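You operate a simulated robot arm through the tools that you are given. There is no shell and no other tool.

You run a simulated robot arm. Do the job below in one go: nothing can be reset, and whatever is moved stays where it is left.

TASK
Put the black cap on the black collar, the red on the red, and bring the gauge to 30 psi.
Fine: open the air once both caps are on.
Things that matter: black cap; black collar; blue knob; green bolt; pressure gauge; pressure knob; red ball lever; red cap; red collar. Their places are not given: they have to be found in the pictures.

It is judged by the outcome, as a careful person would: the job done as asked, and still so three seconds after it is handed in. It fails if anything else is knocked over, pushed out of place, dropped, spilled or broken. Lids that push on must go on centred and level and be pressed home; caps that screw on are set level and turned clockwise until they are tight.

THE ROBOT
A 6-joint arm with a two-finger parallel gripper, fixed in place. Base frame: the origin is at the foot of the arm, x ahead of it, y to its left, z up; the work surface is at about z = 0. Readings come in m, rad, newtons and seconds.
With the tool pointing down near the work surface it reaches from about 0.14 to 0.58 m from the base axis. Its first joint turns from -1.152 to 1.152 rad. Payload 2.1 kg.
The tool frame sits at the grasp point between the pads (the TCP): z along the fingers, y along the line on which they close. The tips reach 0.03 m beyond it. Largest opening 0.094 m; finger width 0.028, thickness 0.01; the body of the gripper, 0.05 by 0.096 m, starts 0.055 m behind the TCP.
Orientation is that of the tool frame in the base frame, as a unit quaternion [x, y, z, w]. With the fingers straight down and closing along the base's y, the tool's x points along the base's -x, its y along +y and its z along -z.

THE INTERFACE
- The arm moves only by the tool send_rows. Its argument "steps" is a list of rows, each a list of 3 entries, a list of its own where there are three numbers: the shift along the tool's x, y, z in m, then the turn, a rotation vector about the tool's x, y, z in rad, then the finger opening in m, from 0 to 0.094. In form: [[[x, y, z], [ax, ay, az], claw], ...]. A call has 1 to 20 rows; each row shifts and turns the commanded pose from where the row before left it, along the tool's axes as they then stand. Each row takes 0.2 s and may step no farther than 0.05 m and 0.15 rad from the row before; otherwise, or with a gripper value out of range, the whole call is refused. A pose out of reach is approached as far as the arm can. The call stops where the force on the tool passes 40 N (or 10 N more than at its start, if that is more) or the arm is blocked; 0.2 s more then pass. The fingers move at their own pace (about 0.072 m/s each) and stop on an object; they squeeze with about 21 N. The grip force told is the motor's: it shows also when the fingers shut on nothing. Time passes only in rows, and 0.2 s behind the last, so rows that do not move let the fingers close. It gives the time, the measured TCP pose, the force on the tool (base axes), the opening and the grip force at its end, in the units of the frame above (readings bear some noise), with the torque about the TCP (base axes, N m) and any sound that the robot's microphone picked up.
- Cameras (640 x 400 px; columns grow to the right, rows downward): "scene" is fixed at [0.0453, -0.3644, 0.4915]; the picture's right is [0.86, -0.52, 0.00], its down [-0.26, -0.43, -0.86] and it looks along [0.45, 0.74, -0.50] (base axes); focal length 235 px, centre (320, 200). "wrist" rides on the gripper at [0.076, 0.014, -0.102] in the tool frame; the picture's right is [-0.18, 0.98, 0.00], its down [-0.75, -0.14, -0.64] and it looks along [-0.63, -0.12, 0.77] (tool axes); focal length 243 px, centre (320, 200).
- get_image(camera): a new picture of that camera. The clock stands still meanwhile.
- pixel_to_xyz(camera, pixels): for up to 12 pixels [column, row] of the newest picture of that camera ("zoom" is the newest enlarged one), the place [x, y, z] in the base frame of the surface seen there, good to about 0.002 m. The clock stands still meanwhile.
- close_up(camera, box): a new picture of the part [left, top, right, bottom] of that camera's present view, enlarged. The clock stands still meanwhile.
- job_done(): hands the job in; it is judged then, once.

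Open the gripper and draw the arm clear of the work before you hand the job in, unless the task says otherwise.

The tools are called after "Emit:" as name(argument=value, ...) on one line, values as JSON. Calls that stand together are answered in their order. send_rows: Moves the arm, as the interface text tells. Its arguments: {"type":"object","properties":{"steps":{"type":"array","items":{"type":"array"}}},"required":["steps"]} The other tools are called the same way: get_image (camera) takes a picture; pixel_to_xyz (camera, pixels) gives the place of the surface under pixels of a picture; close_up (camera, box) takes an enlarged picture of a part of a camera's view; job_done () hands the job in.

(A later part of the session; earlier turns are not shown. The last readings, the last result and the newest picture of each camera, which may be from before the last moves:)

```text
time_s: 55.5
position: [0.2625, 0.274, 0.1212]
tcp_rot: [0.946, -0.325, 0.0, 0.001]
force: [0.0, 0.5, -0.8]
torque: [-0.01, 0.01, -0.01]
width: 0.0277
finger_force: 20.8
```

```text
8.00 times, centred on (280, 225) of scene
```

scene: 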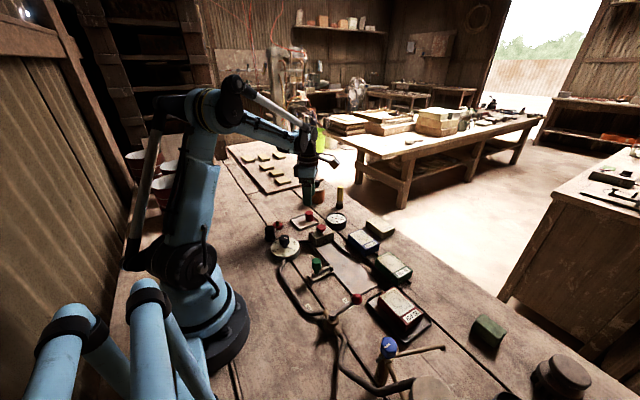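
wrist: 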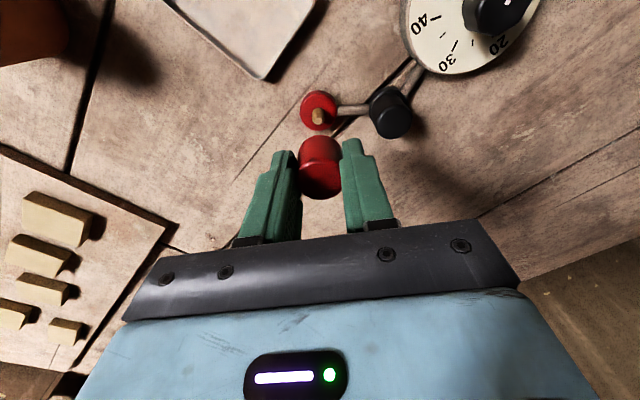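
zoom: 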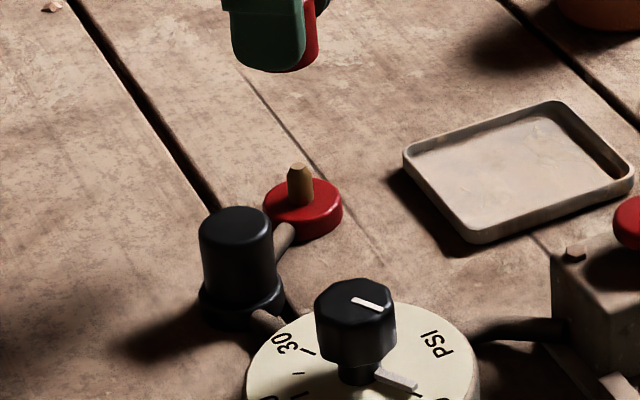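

The red cap is above the red collar (317,108). I enlarge to check the alignment of the stem with the tool axis.

Emit:
close_up(camera="wrist", box=[285, 75, 355, 200])

Emit:
pixel_to_xyz(camera="wrist", pixels=[[318, 118], [317, 117], [319, 119], [317, 119], [319, 117], [302, 110], [336, 110], [320, 180], [306, 182], [334, 182], [320, 168], [320, 196]])

```text
3.20 times, centred on (320, 138) of wrist
```

zoom: 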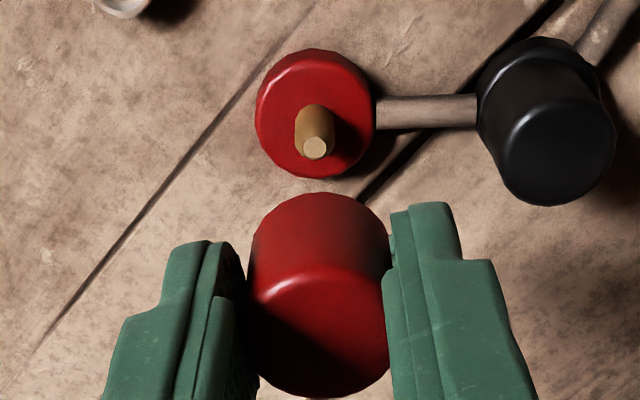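

```text
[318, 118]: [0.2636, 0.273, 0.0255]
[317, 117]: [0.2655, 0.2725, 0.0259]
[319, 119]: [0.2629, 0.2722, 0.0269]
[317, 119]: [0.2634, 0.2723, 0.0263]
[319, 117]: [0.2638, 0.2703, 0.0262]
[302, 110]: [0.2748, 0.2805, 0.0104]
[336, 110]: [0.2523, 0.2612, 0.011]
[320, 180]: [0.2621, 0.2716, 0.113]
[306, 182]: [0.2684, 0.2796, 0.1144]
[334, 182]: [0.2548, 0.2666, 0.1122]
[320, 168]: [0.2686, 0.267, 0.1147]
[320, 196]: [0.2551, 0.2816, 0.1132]
```

Cap centre ≈(0.2617,0.2735), stem ≈(0.262,0.2735): aligned. I descend 45 mm to just above the stem tip.

Emit:
send_rows(steps=[[[0, 0, 0.01], [0, 0, 0], 0.0], [[0, 0, 0.015], [0, 0, 0], 0.0], [[0, 0, 0.012], [0, 0, 0], 0.0], [[0, 0, 0.008], [0, 0, 0], 0.0], [[0, 0, 0], [0, 0, 0], 0.0]])

Emit:
close_up(camera="wrist", box=[285, 90, 355, 200])

Emit:
close_up(camera="scene", box=[260, 205, 300, 245])

```text
time_s: 56.7
position: [0.2613, 0.273, 0.0757]
tcp_rot: [0.946, -0.325, -0.001, 0.002]
force: [-0.2, -0.8, -0.2]
torque: [0.0, 0.01, 0.04]
width: 0.0283
finger_force: 21.1
```

```text
3.64 times, centred on (320, 145) of wrist
```

zoom: 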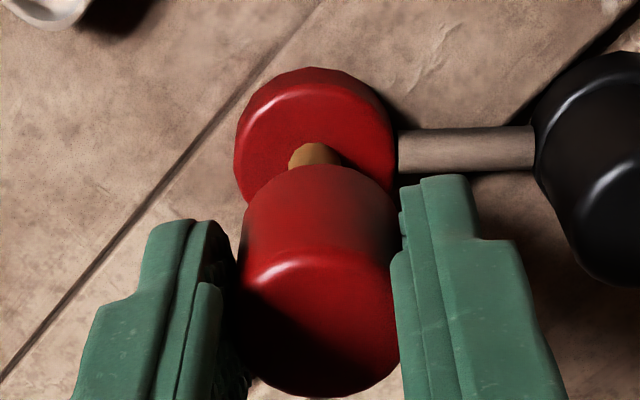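

```text
10.00 times, centred on (280, 225) of scene
```

zoom: 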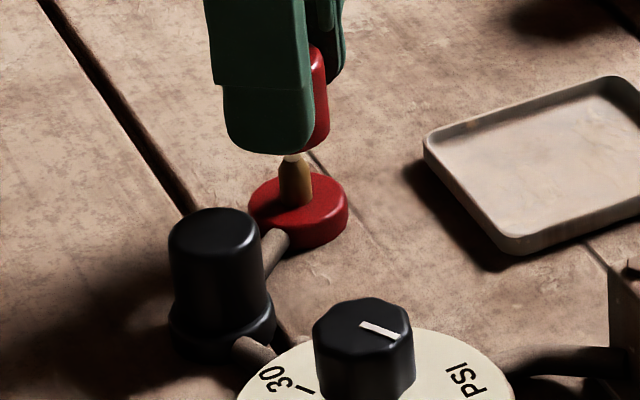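

Aligned within ~1 mm. I apply a 0.8 mm correction and descend onto the stem in 3 mm rows.

Emit:
send_rows(steps=[[[0.0008, 0, 0.003], [0, 0, 0], 0.0], [[0, 0, 0.003], [0, 0, 0], 0.0], [[0, 0, 0.003], [0, 0, 0], 0.0], [[0, 0, 0.003], [0, 0, 0], 0.0], [[0, 0, 0.003], [0, 0, 0], 0.0], [[0, 0, 0.003], [0, 0, 0], 0.0]])

Emit:
close_up(camera="scene", box=[260, 205, 300, 245])

Emit:
close_up(camera="wrist", box=[285, 90, 355, 200])

```text
time_s: 58.1
position: [0.2628, 0.2729, 0.0573]
tcp_rot: [0.946, -0.324, -0.001, 0.0]
force: [-0.3, 0.6, 0.7]
torque: [0.02, 0.0, 0.01]
width: 0.028
finger_force: 20.8
```

```text
10.00 times, centred on (280, 225) of scene
```

zoom: 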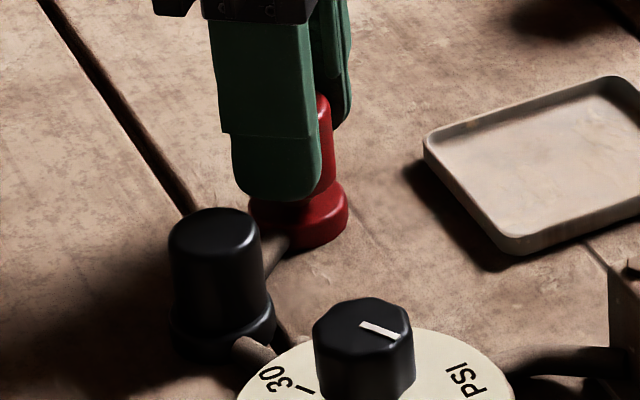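

```text
3.64 times, centred on (320, 145) of wrist
```

zoom: 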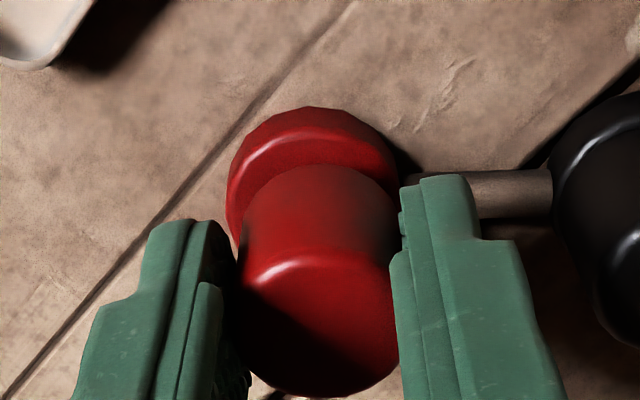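

The stem entered without force. In the wrist view the cap is ~1 mm to the right of the collar centre; I correct that and go down the last ~8 mm.

Emit:
send_rows(steps=[[[0, -0.001, 0.002], [0, 0, 0], 0.0], [[0, 0, 0.002], [0, 0, 0], 0.0], [[0, 0, 0.001], [0, 0, 0], 0.0], [[0, 0, 0.001], [0, 0, 0], 0.0], [[0, 0, 0.001], [0, 0, 0], 0.0]])

```text
time_s: 59.3
position: [0.2626, 0.2725, 0.05]
tcp_rot: [0.946, -0.324, 0.0, 0.001]
force: [-1.1, 0.2, -0.2]
torque: [-0.02, 0.01, 0.0]
width: 0.0281
finger_force: 21.1
```

Still no contact at z=0.050; I continue in 0.7 mm rows until the force rises.

Emit:
send_rows(steps=[[[0, 0, 0.0007], [0, 0, 0], 0.0], [[0, 0, 0.0007], [0, 0, 0], 0.0], [[0, 0, 0.0007], [0, 0, 0], 0.0]])

```text
time_s: 60.1
position: [0.263, 0.2734, 0.0484]
tcp_rot: [0.946, -0.325, -0.001, 0.001]
force: [0.4, 0.1, -0.2]
torque: [-0.01, 0.03, 0.01]
width: 0.0277
finger_force: 21.2
```

Emit:
send_rows(steps=[[[0, 0, 0.0007], [0, 0, 0], 0.0], [[0, 0, 0.0007], [0, 0, 0], 0.0]])

Emit:
close_up(camera="wrist", box=[280, 110, 360, 200])

Emit:
close_up(camera="scene", box=[265, 215, 290, 240])

```text
time_s: 60.7
position: [0.262, 0.2733, 0.0474]
tcp_rot: [0.946, -0.325, -0.001, 0.001]
force: [0.1, -0.6, 2.8]
torque: [-0.01, 0.0, -0.01]
width: 0.0277
finger_force: 21.0
```

```text
4.44 times, centred on (320, 155) of wrist
```

zoom: 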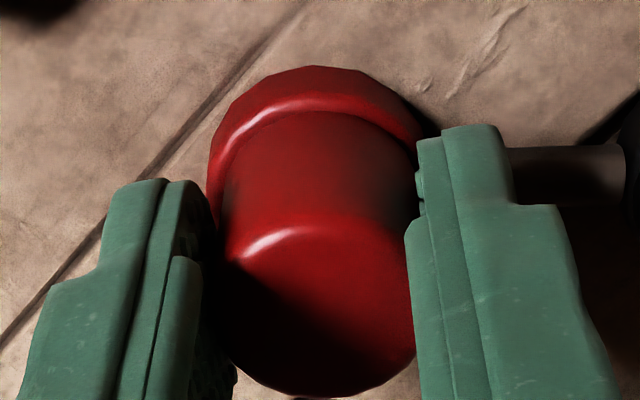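

```text
16.00 times, centred on (278, 228) of scene
```

zoom: 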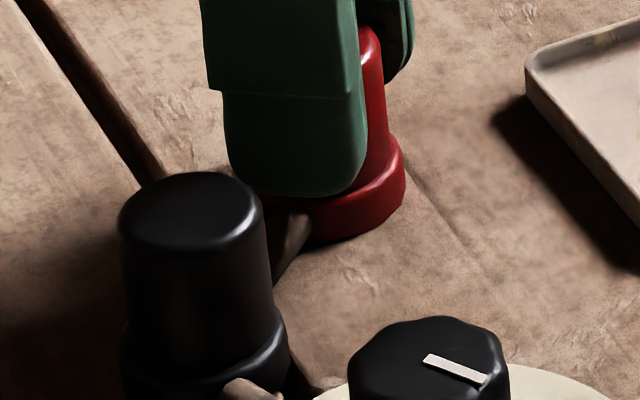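

Contact begins (2.8 N) with the rim on the collar. Test: press 1 mm more and hold without turning, to see whether force creeps away by itself.

Emit:
send_rows(steps=[[[0, 0, 0.0006], [0, 0, 0], 0.0], [[0, 0, 0.0006], [0, 0, 0], 0.0]])

Emit:
send_rows(steps=[[[0, 0, 0], [0, 0, 0], 0.0], [[0, 0, 0], [0, 0, 0], 0.0], [[0, 0, 0], [0, 0, 0], 0.0], [[0, 0, 0], [0, 0, 0], 0.0]])

```text
time_s: 61.3
position: [0.2628, 0.2736, 0.0451]
tcp_rot: [0.946, -0.324, 0.0, 0.001]
force: [-1.2, 0.5, 19.9]
torque: [0.03, 0.05, -0.05]
width: 0.0282
finger_force: 21.3
```

```text
time_s: 62.3
position: [0.2628, 0.2739, 0.0451]
tcp_rot: [0.946, -0.324, 0.0, 0.002]
force: [-1.8, 0.9, 12.1]
torque: [0.05, 0.09, -0.04]
width: 0.0279
finger_force: 21.5
```

The force creeps away by itself (19.9→12 N), so the earlier drop was finger creep, not a thread. I now turn clockwise 0.7 rad under this load and read torque.

Emit:
send_rows(steps=[[[0, 0, 0.0004], [0, 0, 0.14], 0.0], [[0, 0, 0.0003], [0, 0, 0.14], 0.0], [[0, 0, 0.0003], [0, 0, 0.14], 0.0], [[0, 0, 0], [0, 0, 0.14], 0.0], [[0, 0, 0], [0, 0, 0.14], 0.0]])

Emit:
close_up(camera="wrist", box=[280, 110, 360, 200])

```text
time_s: 63.5
position: [0.2634, 0.2737, 0.0436]
tcp_rot: [0.776, -0.631, 0.0, 0.001]
force: [0.2, -1.7, 11.1]
torque: [0.01, 0.0, -0.02]
width: 0.0276
finger_force: 21.7
```

```text
4.44 times, centred on (320, 155) of wrist
```

zoom: 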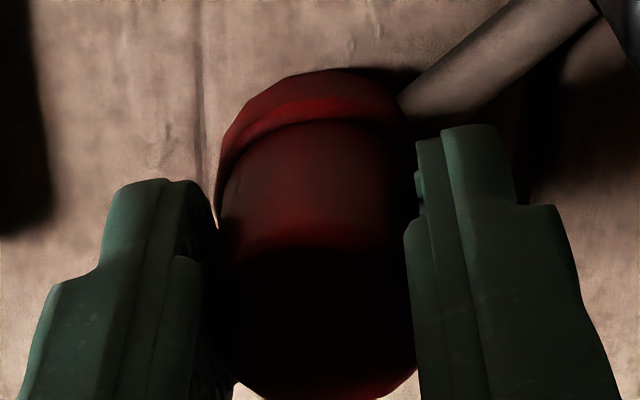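

Torque stays ~0. I turn a further 2 rad clockwise (no feed) to be sure there is no thread.

Emit:
send_rows(steps=[[[0, 0, 0], [0, 0, 0.14], 0.0], [[0, 0, 0], [0, 0, 0.14], 0.0], [[0, 0, 0], [0, 0, 0.14], 0.0], [[0, 0, 0], [0, 0, 0.14], 0.0], [[0, 0, 0], [0, 0, 0.14], 0.0], [[0, 0, 0], [0, 0, 0.14], 0.0], [[0, 0, 0], [0, 0, 0.14], 0.0], [[0, 0, 0], [0, 0, 0.14], 0.0], [[0, 0, 0], [0, 0, 0.14], 0.0], [[0, 0, 0], [0, 0, 0.14], 0.0], [[0, 0, 0], [0, 0, 0.14], 0.0], [[0, 0, 0], [0, 0, 0.14], 0.0]])

Emit:
close_up(camera="wrist", box=[280, 110, 360, 200])

Emit:
close_up(camera="scene", box=[265, 215, 290, 240])

```text
time_s: 66.1
position: [0.2625, 0.2737, 0.0441]
tcp_rot: [-0.049, 0.999, -0.001, -0.001]
force: [-1.7, -0.6, 5.7]
torque: [-0.03, 0.1, 0.03]
width: 0.028
finger_force: 20.9
```

```text
4.44 times, centred on (320, 155) of wrist
```

zoom: 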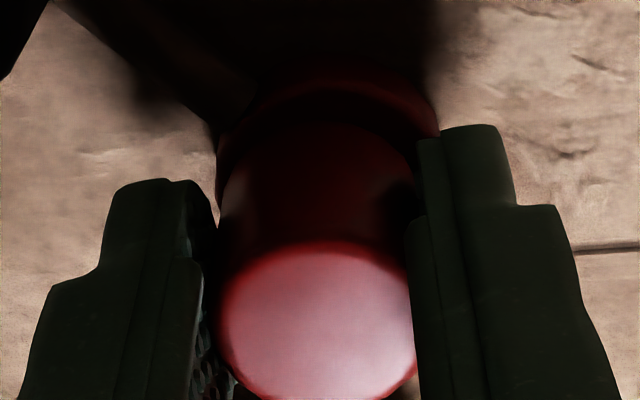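

```text
16.00 times, centred on (278, 228) of scene
```

zoom: 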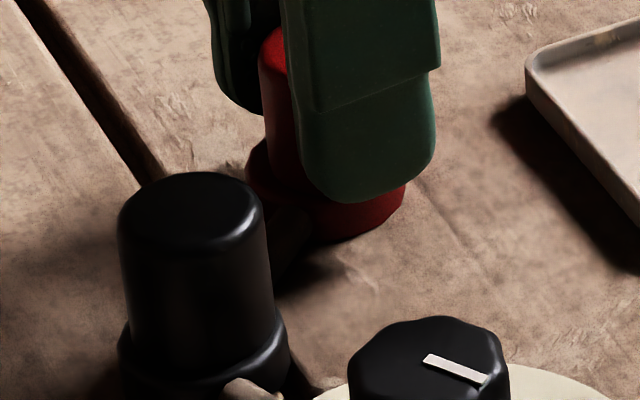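

No thread here either (torque 0.03). The collar is ~1 mm to the cap's right in the wrist view; I nudge the cap +1 mm in y, release, rise, close the fingers for pressing from above.

Emit:
send_rows(steps=[[[0, 0.0012, -0.0003], [0, 0, 0], 0.0], [[0, 0, 0], [0, 0, 0], 0.0], [[0, 0, 0], [0, 0, 0], 0.035], [[0, 0, 0], [0, 0, 0], 0.05], [[0, 0, 0], [0, 0, 0], 0.05], [[0, 0, -0.025], [0, 0, 0], 0.05], [[0, 0, -0.035], [0, 0, 0], 0.05], [[0, 0, -0.03], [0, 0, 0], 0.05], [[0, 0, 0], [0, 0, 0], 0.05]])

Emit:
get_image(camera="wrist")

Emit:
close_up(camera="scene", box=[262, 215, 292, 245])

```text
time_s: 68.1
position: [0.2633, 0.2744, 0.1367]
tcp_rot: [-0.05, 0.999, -0.001, -0.001]
force: [-0.4, 0.0, 1.2]
torque: [-0.01, 0.05, 0.0]
width: 0.05
finger_force: 0.0
```

```text
taken
```

wrist: 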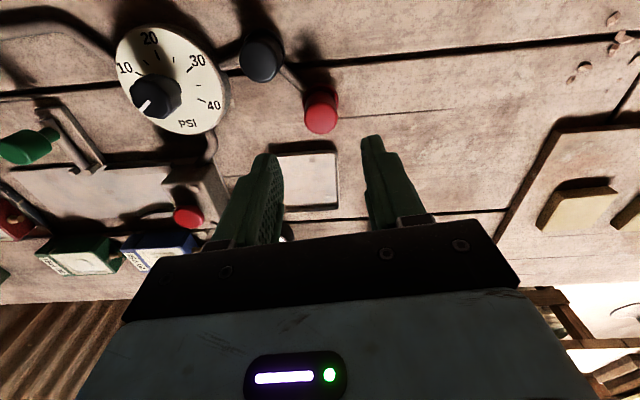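

```text
13.33 times, centred on (277, 230) of scene
```

zoom: 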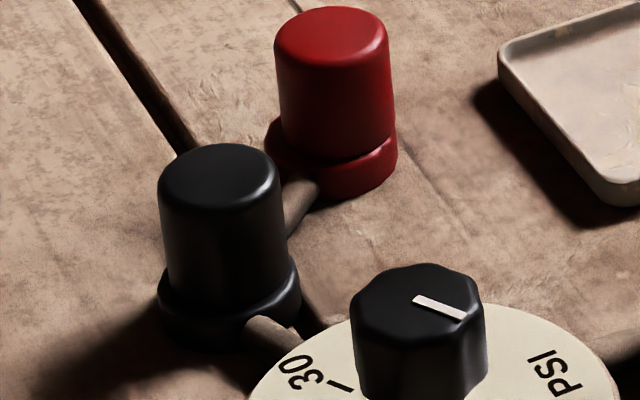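

The red cap stands on its collar, but looks ~1.5 mm off toward the scene-right. I enlarge to check tilt and offset.

Emit:
close_up(camera="scene", box=[268, 212, 288, 234])

Emit:
close_up(camera="wrist", box=[290, 70, 350, 150])

Emit:
close_up(camera="wrist", box=[230, 15, 300, 95])

```text
16.00 times, centred on (278, 223) of scene
```

zoom: 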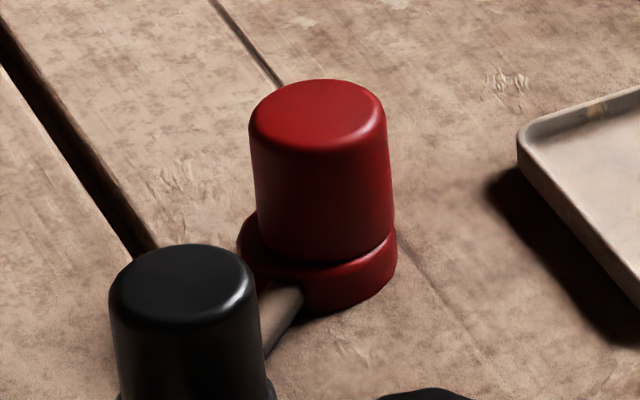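

```text
5.00 times, centred on (320, 110) of wrist
```

zoom: 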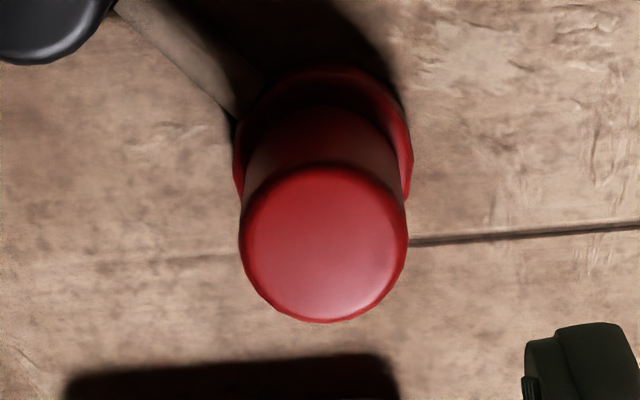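

```text
5.00 times, centred on (265, 55) of wrist
```

zoom: 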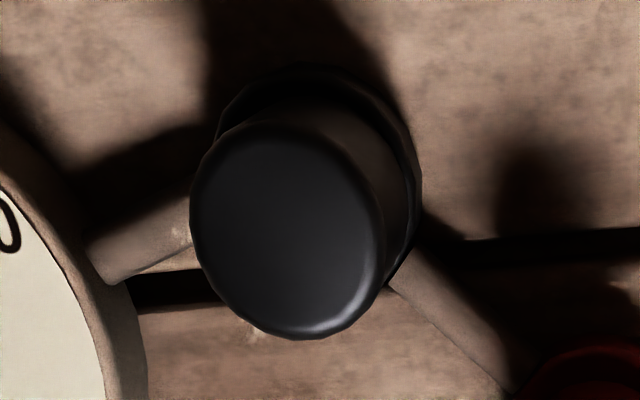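

The red cap is ~1.3 mm off towards +x (scene: cap 256–393 vs collar 237–397). I go back down, grip it and shift it 1.3 mm toward −x (tool +x), then release.

Emit:
send_rows(steps=[[[0, 0, 0.03], [0, 0, 0], 0.05], [[0, 0, 0.03], [0, 0, 0], 0.05], [[0, 0, 0.028], [0, 0, 0], 0.05], [[0, 0, 0], [0, 0, 0], 0.04], [[0, 0, 0], [0, 0, 0], 0.03], [[0, 0, 0], [0, 0, 0], 0.024], [[0, 0, 0], [0, 0, 0], 0.02], [[0.0007, 0, 0], [0, 0, 0], 0.02], [[0.0006, 0, 0], [0, 0, 0], 0.02], [[0, 0, 0], [0, 0, 0], 0.02]])

Emit:
close_up(camera="scene", box=[268, 212, 288, 234])

Emit:
close_up(camera="wrist", box=[280, 110, 360, 200])

```text
time_s: 70.3
position: [0.262, 0.2743, 0.0484]
tcp_rot: [-0.051, 0.999, -0.001, 0.0]
force: [2.5, 1.5, 7.3]
torque: [0.03, -0.17, -0.03]
width: 0.0278
finger_force: 21.1
```

```text
16.00 times, centred on (278, 223) of scene
```

zoom: 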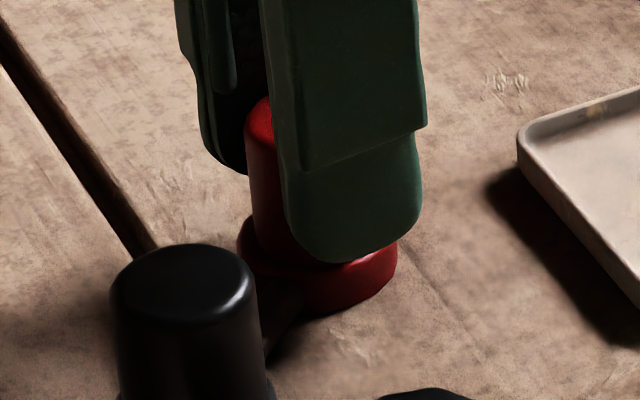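

```text
4.44 times, centred on (320, 155) of wrist
```

zoom: 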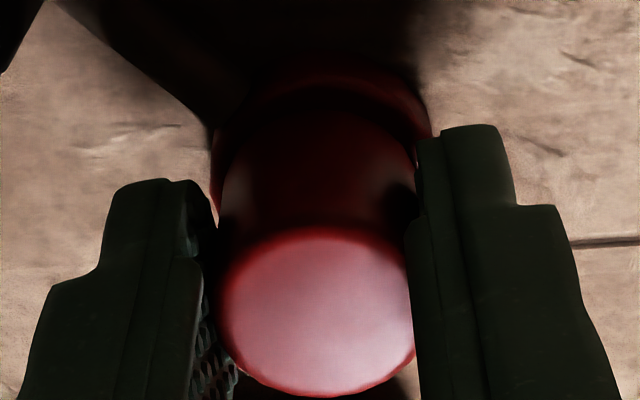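

Some drag force appears. I release and look at the result from above.

Emit:
send_rows(steps=[[[0, 0, 0], [0, 0, 0], 0.03], [[0, 0, 0], [0, 0, 0], 0.045], [[0, 0, 0], [0, 0, 0], 0.05], [[0, 0, -0.03], [0, 0, 0], 0.05], [[0, 0, -0.03], [0, 0, 0], 0.05], [[0, 0, -0.028], [0, 0, 0], 0.05], [[0, 0, 0], [0, 0, 0], 0.05]])

Emit:
close_up(camera="scene", box=[268, 212, 288, 234])

Emit:
close_up(camera="wrist", box=[290, 70, 350, 150])

```text
time_s: 71.9
position: [0.2614, 0.274, 0.1355]
tcp_rot: [-0.051, 0.999, -0.001, -0.001]
force: [-0.6, -0.6, 0.4]
torque: [0.0, 0.01, 0.01]
width: 0.0501
finger_force: 0.0
```

```text
16.00 times, centred on (278, 223) of scene
```

zoom: 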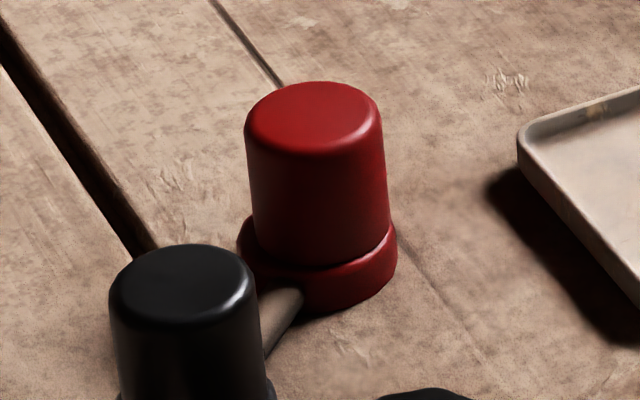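

```text
5.00 times, centred on (320, 110) of wrist
```

zoom: 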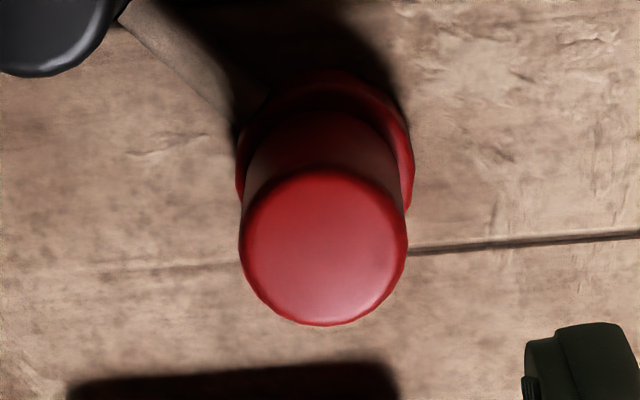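

The red cap is now centred within ~0.5 mm and level. I close the fingers and press it home from above like the black one.

Emit:
send_rows(steps=[[[0, 0, 0], [0, 0, 0], 0.02], [[0, 0, 0], [0, 0, 0], 0.0], [[0, 0, 0.03], [0, 0, 0], 0.0], [[0, 0, 0.02], [0, 0, 0], 0.0], [[0, 0, 0.01], [0, 0, 0], 0.0], [[0, 0, 0.002], [0, 0, 0], 0.0], [[0, 0, 0.001], [0, 0, 0], 0.0], [[0, 0, 0.001], [0, 0, 0], 0.0], [[0, 0, 0.001], [0, 0, 0], 0.0]])

```text
time_s: 73.9
position: [0.2615, 0.2743, 0.0706]
tcp_rot: [-0.051, 0.999, 0.0, -0.001]
force: [0.4, 0.6, -0.3]
torque: [-0.01, -0.01, 0.01]
width: 0.0001
finger_force: 20.6
```

Not yet touching (z=0.0706, tips ≈0.0406). I continue in 0.8 mm rows.

Emit:
send_rows(steps=[[[0, 0, 0.0008], [0, 0, 0], 0.0], [[0, 0, 0.0008], [0, 0, 0], 0.0], [[0, 0, 0.0008], [0, 0, 0], 0.0]])

```text
time_s: 74.7
position: [0.2621, 0.275, 0.0695]
tcp_rot: [-0.05, 0.999, -0.001, -0.001]
force: [-0.6, -0.8, 18.7]
torque: [-0.02, 0.01, 0.01]
width: 0.0001
finger_force: 20.6
stopped in row 3: the force on the tool passed its limit at 45 N (the readings are from after the stop); the commanded pose is now the measured one
```

The red cap was pressed with 45 N, firm stop. I now rise and travel over to view the red ball lever area.

Emit:
send_rows(steps=[[[0, 0, -0.03], [0, 0, 0], 0.0], [[0, 0, -0.04], [0, 0, 0.05], 0.0], [[0, 0, -0.04], [0, 0, 0.05], 0.0], [[0, 0, -0.035], [0, 0, 0], 0.03], [[0.0069, -0.0417, 0], [0, 0, 0], 0.05], [[0.0069, -0.0417, 0], [0, 0, 0], 0.05], [[0.0069, -0.0417, 0], [0, 0, 0], 0.05], [[0.0069, -0.0417, 0], [0, 0, 0], 0.05], [[0.0069, -0.0417, 0], [0, 0, 0], 0.05], [[0.0069, -0.0417, 0], [0, 0, 0], 0.05], [[0.0069, -0.0417, 0], [0, 0, 0], 0.05], [[0.0069, -0.0417, 0], [0, 0, 0], 0.05], [[0.0069, -0.0417, 0], [0, 0, 0], 0.05], [[0, 0, 0], [0, 0, 0], 0.05]])

Emit:
get_image(camera="wrist")

Emit:
get_image(camera="scene")

Emit:
close_up(camera="scene", box=[260, 205, 300, 250])

```text
time_s: 77.7
position: [0.2007, -0.1006, 0.2141]
tcp_rot: [0.0, 1.0, 0.0, 0.0]
force: [-0.6, 0.6, -0.3]
torque: [-0.02, 0.01, 0.01]
width: 0.0502
finger_force: 0.0
```

```text
taken
```

wrist: 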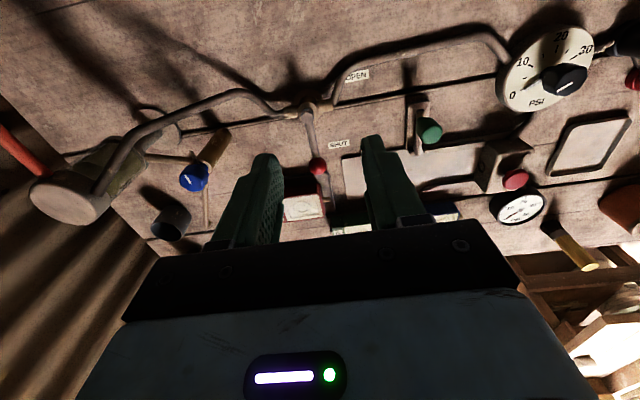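

```text
taken
```

scene: 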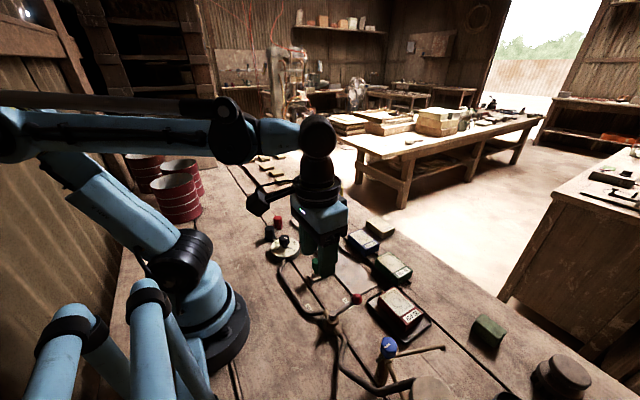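

```text
8.89 times, centred on (280, 228) of scene
```

zoom: 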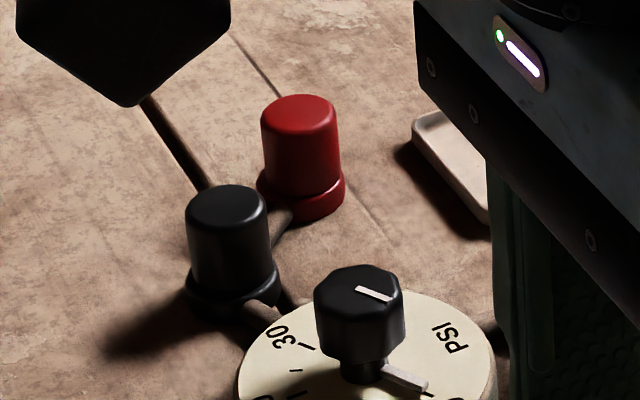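

Both caps stand in place. The lever pivot is at wrist ~(305,107), ball (318,166), OPEN label (357,75), SHUT (340,144). I enlarge and measure.

Emit:
close_up(camera="wrist", box=[260, 50, 400, 190])

Emit:
pixel_to_xyz(camera="wrist", pixels=[[318, 166], [316, 164], [320, 168], [305, 106], [308, 118], [311, 132], [314, 148], [357, 75], [340, 144], [298, 110], [316, 106], [330, 100]])

Emit:
close_up(camera="wrist", box=[290, 80, 340, 190])

Emit:
close_up(camera="scene", box=[290, 270, 400, 350])

```text
2.86 times, centred on (330, 120) of wrist
```

zoom: 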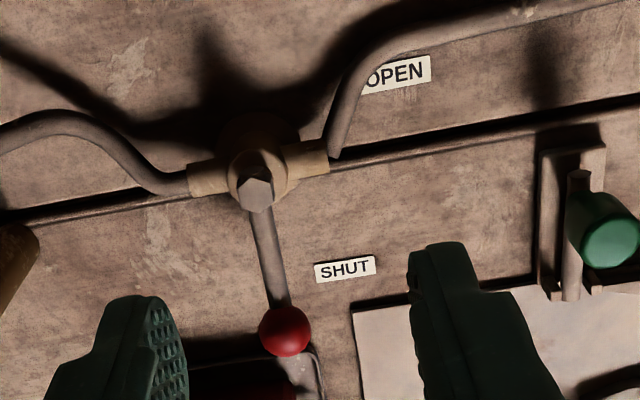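

```text
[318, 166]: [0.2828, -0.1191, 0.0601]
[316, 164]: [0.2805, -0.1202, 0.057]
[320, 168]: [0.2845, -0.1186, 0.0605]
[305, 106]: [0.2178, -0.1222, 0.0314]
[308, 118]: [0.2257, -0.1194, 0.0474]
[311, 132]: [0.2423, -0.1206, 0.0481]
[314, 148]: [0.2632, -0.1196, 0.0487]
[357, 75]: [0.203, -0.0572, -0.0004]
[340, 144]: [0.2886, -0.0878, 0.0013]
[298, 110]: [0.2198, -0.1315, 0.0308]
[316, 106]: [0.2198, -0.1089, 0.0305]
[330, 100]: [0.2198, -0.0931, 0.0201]
```

```text
3.64 times, centred on (315, 135) of wrist
```

zoom: 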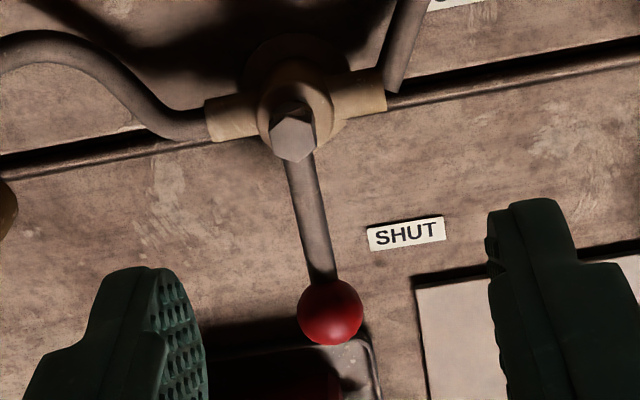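

```text
5.00 times, centred on (345, 310) of scene
```

zoom: 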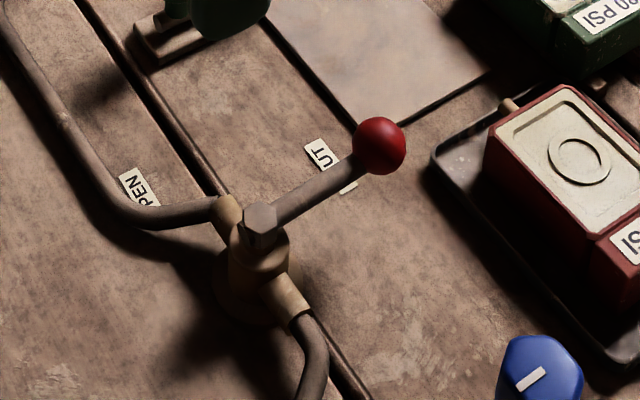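

The lever pivots at about (0.221,−0.1195), the ball's centre is ≈(0.288,−0.120,0.050), Ø≈0.022. OPEN lies toward +y, a quarter turn counter-clockwise. I measure pivot bolt, the red box and tray edge next to the ball.

Emit:
close_up(camera="wrist", box=[270, 90, 370, 220])

Emit:
pixel_to_xyz(camera="wrist", pixels=[[307, 116], [306, 117], [308, 115], [304, 104], [307, 108], [292, 197], [300, 200], [300, 210], [318, 190], [325, 185], [286, 188], [322, 200]])

Emit:
pixel_to_xyz(camera="scene", pixels=[[357, 298], [353, 296], [328, 313], [324, 312], [381, 302], [375, 296], [374, 310], [396, 300], [384, 318], [362, 300], [371, 297], [400, 325]])

```text
3.08 times, centred on (320, 155) of wrist
```

zoom: 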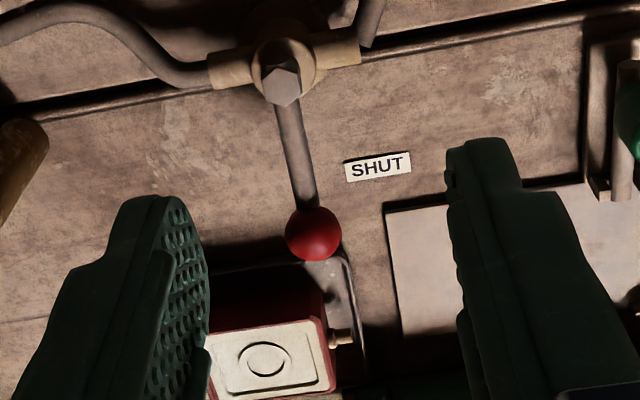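

```text
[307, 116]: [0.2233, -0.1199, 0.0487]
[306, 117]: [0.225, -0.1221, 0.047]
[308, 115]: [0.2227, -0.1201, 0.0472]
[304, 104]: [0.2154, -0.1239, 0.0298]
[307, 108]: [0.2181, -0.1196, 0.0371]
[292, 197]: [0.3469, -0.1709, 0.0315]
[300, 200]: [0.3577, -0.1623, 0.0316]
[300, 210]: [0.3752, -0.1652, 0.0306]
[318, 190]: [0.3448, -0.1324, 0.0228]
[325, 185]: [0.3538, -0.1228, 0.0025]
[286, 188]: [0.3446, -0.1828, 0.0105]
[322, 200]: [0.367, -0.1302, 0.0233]
```

```text
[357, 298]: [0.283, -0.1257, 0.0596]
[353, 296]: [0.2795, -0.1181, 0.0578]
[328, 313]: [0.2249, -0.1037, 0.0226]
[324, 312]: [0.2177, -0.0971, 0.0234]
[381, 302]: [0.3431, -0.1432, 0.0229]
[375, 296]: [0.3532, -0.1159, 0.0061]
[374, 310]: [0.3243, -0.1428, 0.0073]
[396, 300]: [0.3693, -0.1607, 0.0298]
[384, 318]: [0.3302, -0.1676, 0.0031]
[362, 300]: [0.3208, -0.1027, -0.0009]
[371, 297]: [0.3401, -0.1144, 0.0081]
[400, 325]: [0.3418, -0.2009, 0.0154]
```

The red box (x≥0.335, top 0.032) is clear of the ball. I check the pipe height near the OPEN end, and move above the ball with fingers open 0.045.

Emit:
pixel_to_xyz(camera="wrist", pixels=[[336, 95], [340, 85], [348, 72], [360, 62], [300, 95], [280, 108]])

Emit:
send_rows(steps=[[[-0.0215, -0.0048, 0.0235], [0, 0, 0], 0.045], [[-0.0215, -0.0048, 0.0235], [0, 0, 0], 0.045], [[-0.0215, -0.0048, 0.0235], [0, 0, 0], 0.045], [[-0.0215, -0.0048, 0.0235], [0, 0, 0], 0.045], [[0, 0, 0], [0, 0, 0], 0.045]])

Emit:
get_image(camera="wrist")

Emit:
close_up(camera="scene", box=[290, 250, 400, 350])

```text
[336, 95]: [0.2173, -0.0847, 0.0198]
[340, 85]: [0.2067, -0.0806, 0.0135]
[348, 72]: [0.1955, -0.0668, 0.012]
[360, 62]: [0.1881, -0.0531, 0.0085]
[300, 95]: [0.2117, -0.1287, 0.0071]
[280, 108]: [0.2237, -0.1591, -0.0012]
```

```text
time_s: 78.9
position: [0.2867, -0.1192, 0.1191]
tcp_rot: [-0.001, 1.0, 0.0, -0.002]
force: [0.0, -0.8, 0.4]
torque: [0.04, 0.0, 0.04]
width: 0.0449
finger_force: 0.1
```

```text
taken
```

wrist: 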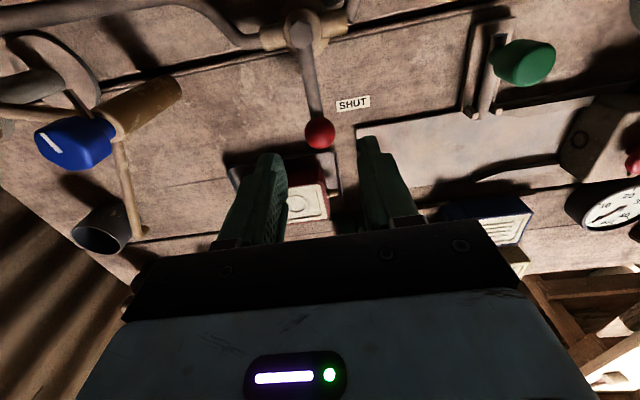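

```text
4.00 times, centred on (345, 300) of scene
```

zoom: 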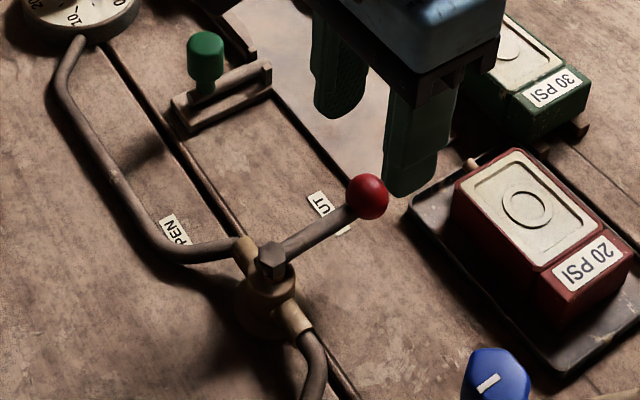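

The ball at (320,132) is exactly on the tool axis. I descend 48 mm so that the fingers straddle the ball, then narrow them to a loose cage.

Emit:
send_rows(steps=[[[0, 0, 0.025], [0, 0, 0], 0.045], [[0, 0, 0.023], [0, 0, 0], 0.045], [[0, 0, 0], [0, 0, 0], 0.035], [[0, 0, 0], [0, 0, 0], 0.027], [[0, 0, 0], [0, 0, 0], 0.027]])

Emit:
get_image(camera="wrist")

Emit:
close_up(camera="scene", box=[290, 250, 400, 350])

```text
time_s: 80.1
position: [0.2867, -0.1182, 0.0736]
tcp_rot: [-0.001, 1.0, 0.0, -0.001]
force: [0.6, 0.5, -0.7]
torque: [0.01, 0.02, -0.01]
width: 0.027
finger_force: 0.2
```

```text
taken
```

wrist: 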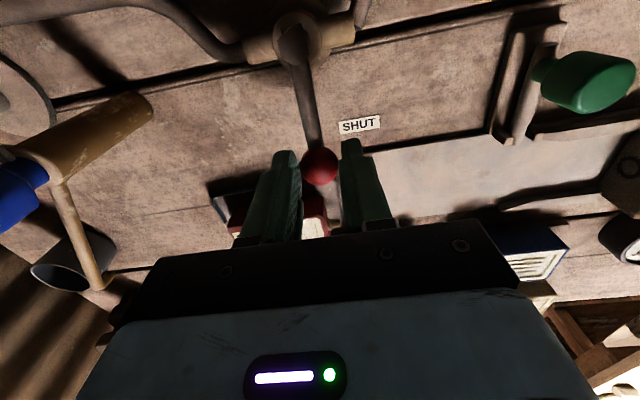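

```text
4.00 times, centred on (345, 300) of scene
```

zoom: 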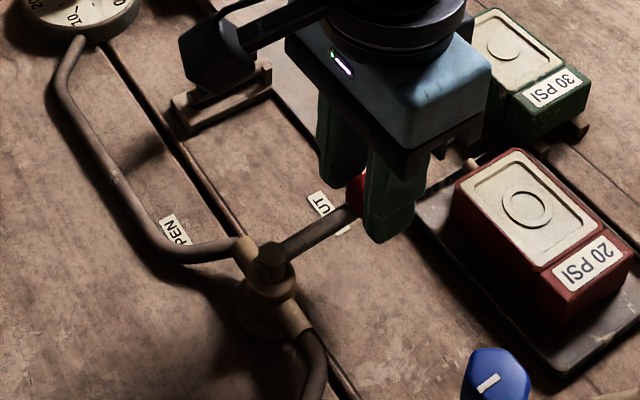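

The ball is caged between the fingers. Both caps are on, so I open the air: sweep the lever counter-clockwise along its arc (R≈0.0655), first 0.8 rad.

Emit:
send_rows(steps=[[[0.0003, 0.0065, 0], [0, 0, -0.1], 0.027], [[0.0003, 0.0065, 0], [0, 0, -0.1], 0.027], [[0.0003, 0.0065, 0], [0, 0, -0.1], 0.027], [[0.0003, 0.0065, 0], [0, 0, -0.1], 0.027], [[0.0003, 0.0065, 0], [0, 0, -0.1], 0.027], [[0.0003, 0.0065, 0], [0, 0, -0.1], 0.027], [[0.0003, 0.0065, 0], [0, 0, -0.1], 0.027], [[0.0003, 0.0065, 0], [0, 0, -0.1], 0.027]])

Emit:
get_image(camera="wrist")

Emit:
close_up(camera="scene", box=[290, 250, 400, 350])

```text
time_s: 81.9
position: [0.2663, -0.0707, 0.0727]
tcp_rot: [-0.39, 0.921, 0.0, -0.002]
force: [1.0, -0.9, -0.6]
torque: [0.0, 0.02, -0.01]
width: 0.0274
finger_force: 0.1
```

```text
taken
```

wrist: 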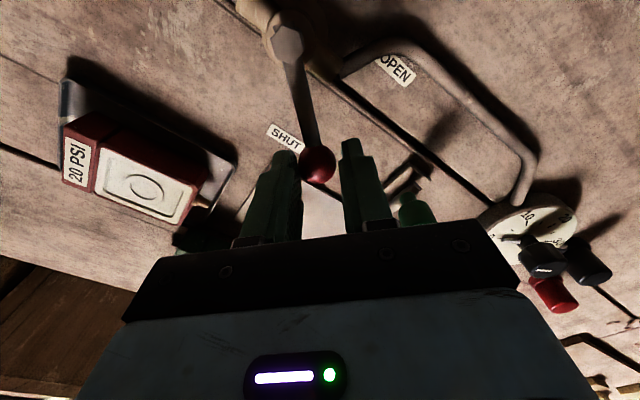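

```text
4.00 times, centred on (345, 300) of scene
```

zoom: 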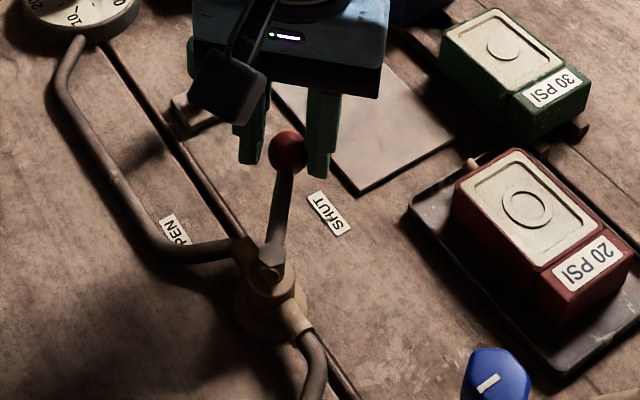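

It moves freely. I continue 0.7 rad further toward OPEN.

Emit:
send_rows(steps=[[[0.0003, 0.0065, 0], [0, 0, -0.1], 0.027], [[0.0003, 0.0065, 0], [0, 0, -0.1], 0.027], [[0.0003, 0.0065, 0], [0, 0, -0.1], 0.027], [[0.0003, 0.0065, 0], [0, 0, -0.1], 0.027], [[0.0003, 0.0065, 0], [0, 0, -0.1], 0.027], [[0.0003, 0.0065, 0], [0, 0, -0.1], 0.027], [[0.0003, 0.0065, 0], [0, 0, -0.1], 0.027]])

Emit:
get_image(camera="wrist")

Emit:
close_up(camera="scene", box=[290, 250, 400, 350])

Emit:
close_up(camera="scene", box=[255, 195, 355, 265])

```text
time_s: 83.5
position: [0.2259, -0.0555, 0.0731]
tcp_rot: [-0.683, 0.73, 0.0, -0.002]
force: [0.2, 0.3, 0.2]
torque: [0.01, 0.04, 0.01]
width: 0.0272
finger_force: 0.1
```

```text
taken
```

wrist: 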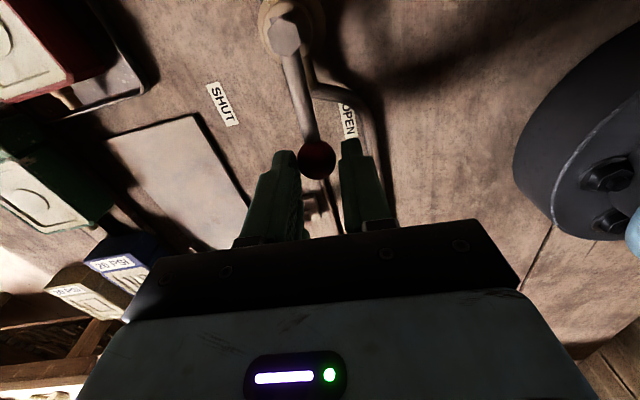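

```text
4.00 times, centred on (345, 300) of scene
```

zoom: 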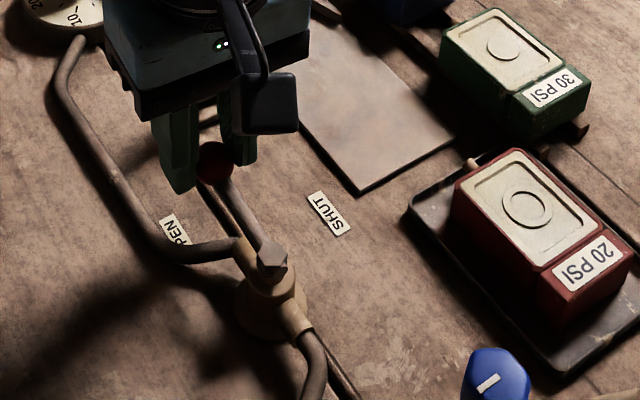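

```text
5.71 times, centred on (305, 230) of scene
```

zoom: 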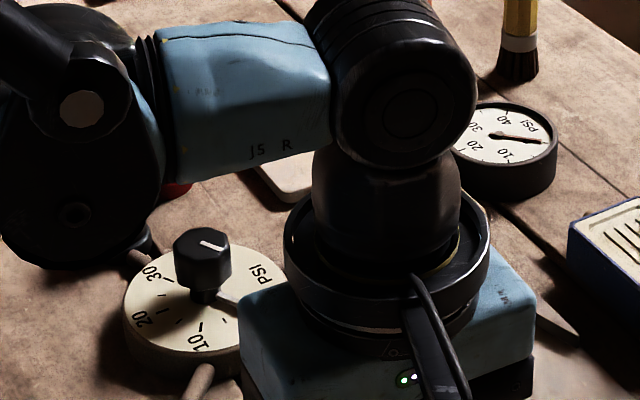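

The lever is at about 84°. I push a further 0.15 rad to reach the stop, watching the force.

Emit:
send_rows(steps=[[[0.0001, 0.0033, 0], [0, 0, -0.05], 0.027], [[0.0001, 0.0033, 0], [0, 0, -0.05], 0.027], [[0.0001, 0.0033, 0], [0, 0, -0.05], 0.027]])

Emit:
close_up(camera="wrist", box=[240, 0, 400, 190])

Emit:
close_up(camera="scene", box=[290, 250, 400, 350])

```text
time_s: 84.3
position: [0.2166, -0.055, 0.0724]
tcp_rot: [0.735, -0.678, 0.003, 0.0]
force: [19.2, -6.0, 2.3]
torque: [-0.2, -0.49, -0.04]
width: 0.0375
finger_force: 9.4
```

```text
2.11 times, centred on (320, 95) of wrist
```

zoom: 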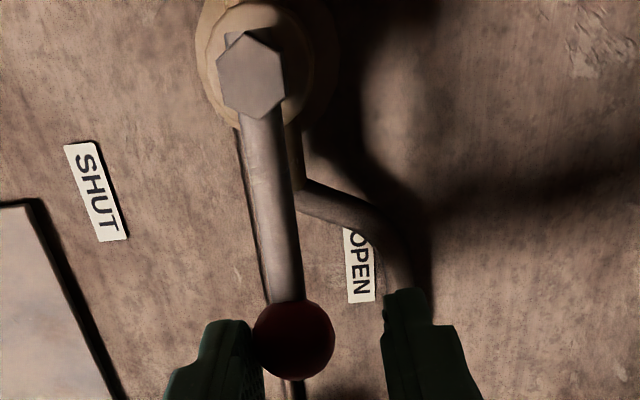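

```text
4.00 times, centred on (345, 300) of scene
```

zoom: 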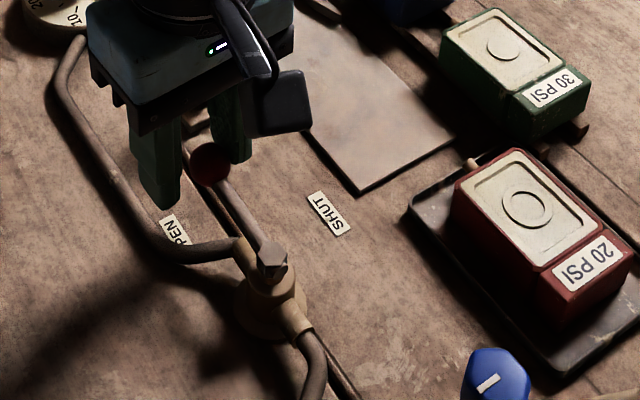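

19 N resistance with the lever parallel to the pipe: the OPEN stop. I back off, open the fingers and rise.

Emit:
send_rows(steps=[[[0, -0.005, 0], [0, 0, 0.05], 0.03], [[0, -0.002, 0], [0, 0, 0.05], 0.045], [[0, 0, 0], [0, 0, 0], 0.045], [[0, 0, -0.03], [0, 0, 0], 0.045], [[0, 0, -0.04], [0, 0, 0], 0.045], [[0, 0, -0.04], [0, 0, 0], 0.045], [[0, 0, -0.03], [0, 0, 0], 0.045]])

Emit:
get_image(camera="scene")

Emit:
get_image(camera="wrist")

Emit:
close_up(camera="scene", box=[255, 195, 355, 265])

```text
time_s: 85.9
position: [0.223, -0.0538, 0.2123]
tcp_rot: [-0.7, 0.714, 0.0, 0.0]
force: [0.3, -0.4, -0.3]
torque: [-0.01, -0.01, -0.02]
width: 0.0451
finger_force: 0.1
```

```text
taken
```

scene: 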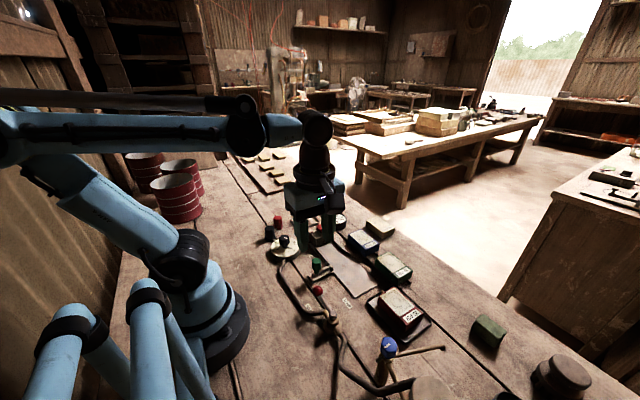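

```text
taken
```

wrist: 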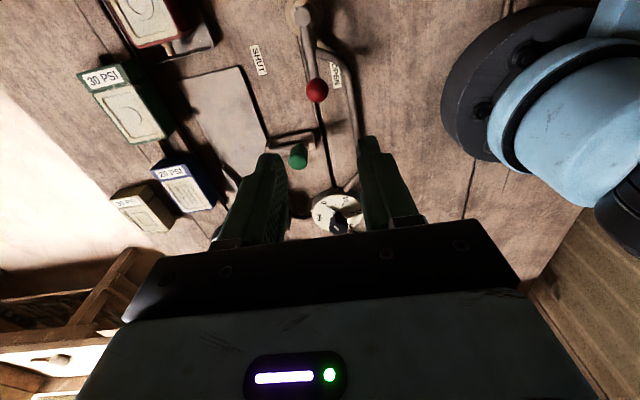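

```text
5.71 times, centred on (305, 230) of scene
```

zoom: 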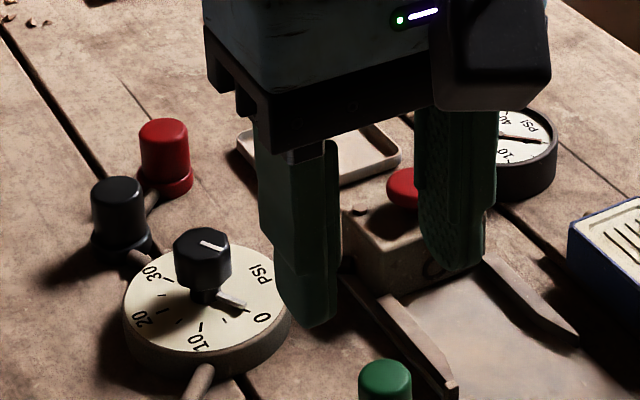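

The lever is at OPEN, caps still on, gauge at 0 (knob at 0). Next I move above the pressure knob to look at it.

Emit:
send_rows(steps=[[[-0.041, -0.0022, 0], [0, 0, 0], 0.06], [[-0.041, -0.0022, 0], [0, 0, 0], 0.06], [[-0.041, -0.0022, 0], [0, 0, 0], 0.06], [[-0.041, -0.0022, 0], [0, 0, 0], 0.06], [[-0.041, -0.0022, 0], [0, 0, 0], 0.06], [[0, 0, 0], [0, 0, 0], 0.06]])

Emit:
get_image(camera="wrist")

Emit:
close_up(camera="scene", box=[318, 205, 358, 235])

Emit:
close_up(camera="wrist", box=[270, 60, 380, 180])

```text
time_s: 87.3
position: [0.2382, 0.1518, 0.213]
tcp_rot: [-0.7, 0.714, -0.001, 0.0]
force: [1.0, -0.4, 0.6]
torque: [-0.02, 0.0, 0.01]
width: 0.06
finger_force: 0.1
```

```text
taken
```

wrist: 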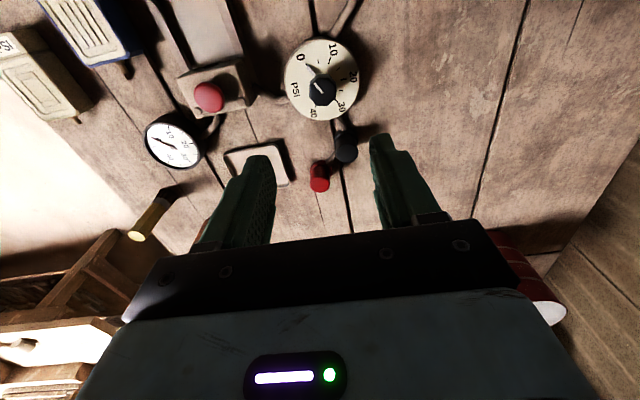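

```text
13.33 times, centred on (338, 220) of scene
```

zoom: 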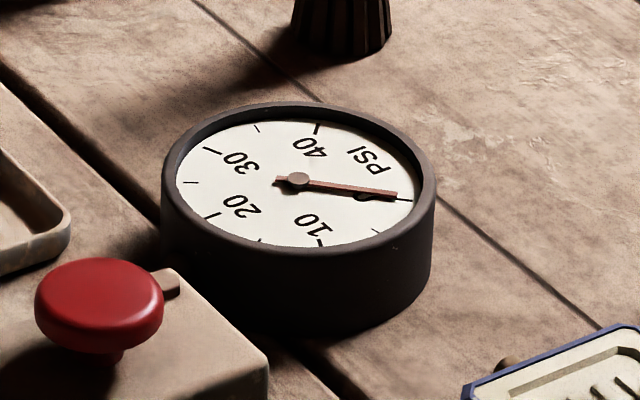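

```text
3.33 times, centred on (325, 120) of wrist
```

zoom: 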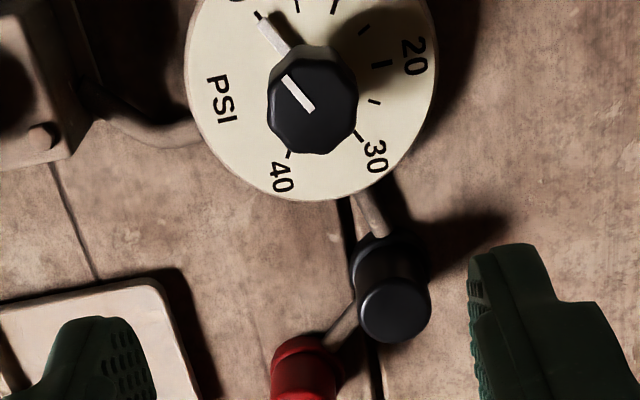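

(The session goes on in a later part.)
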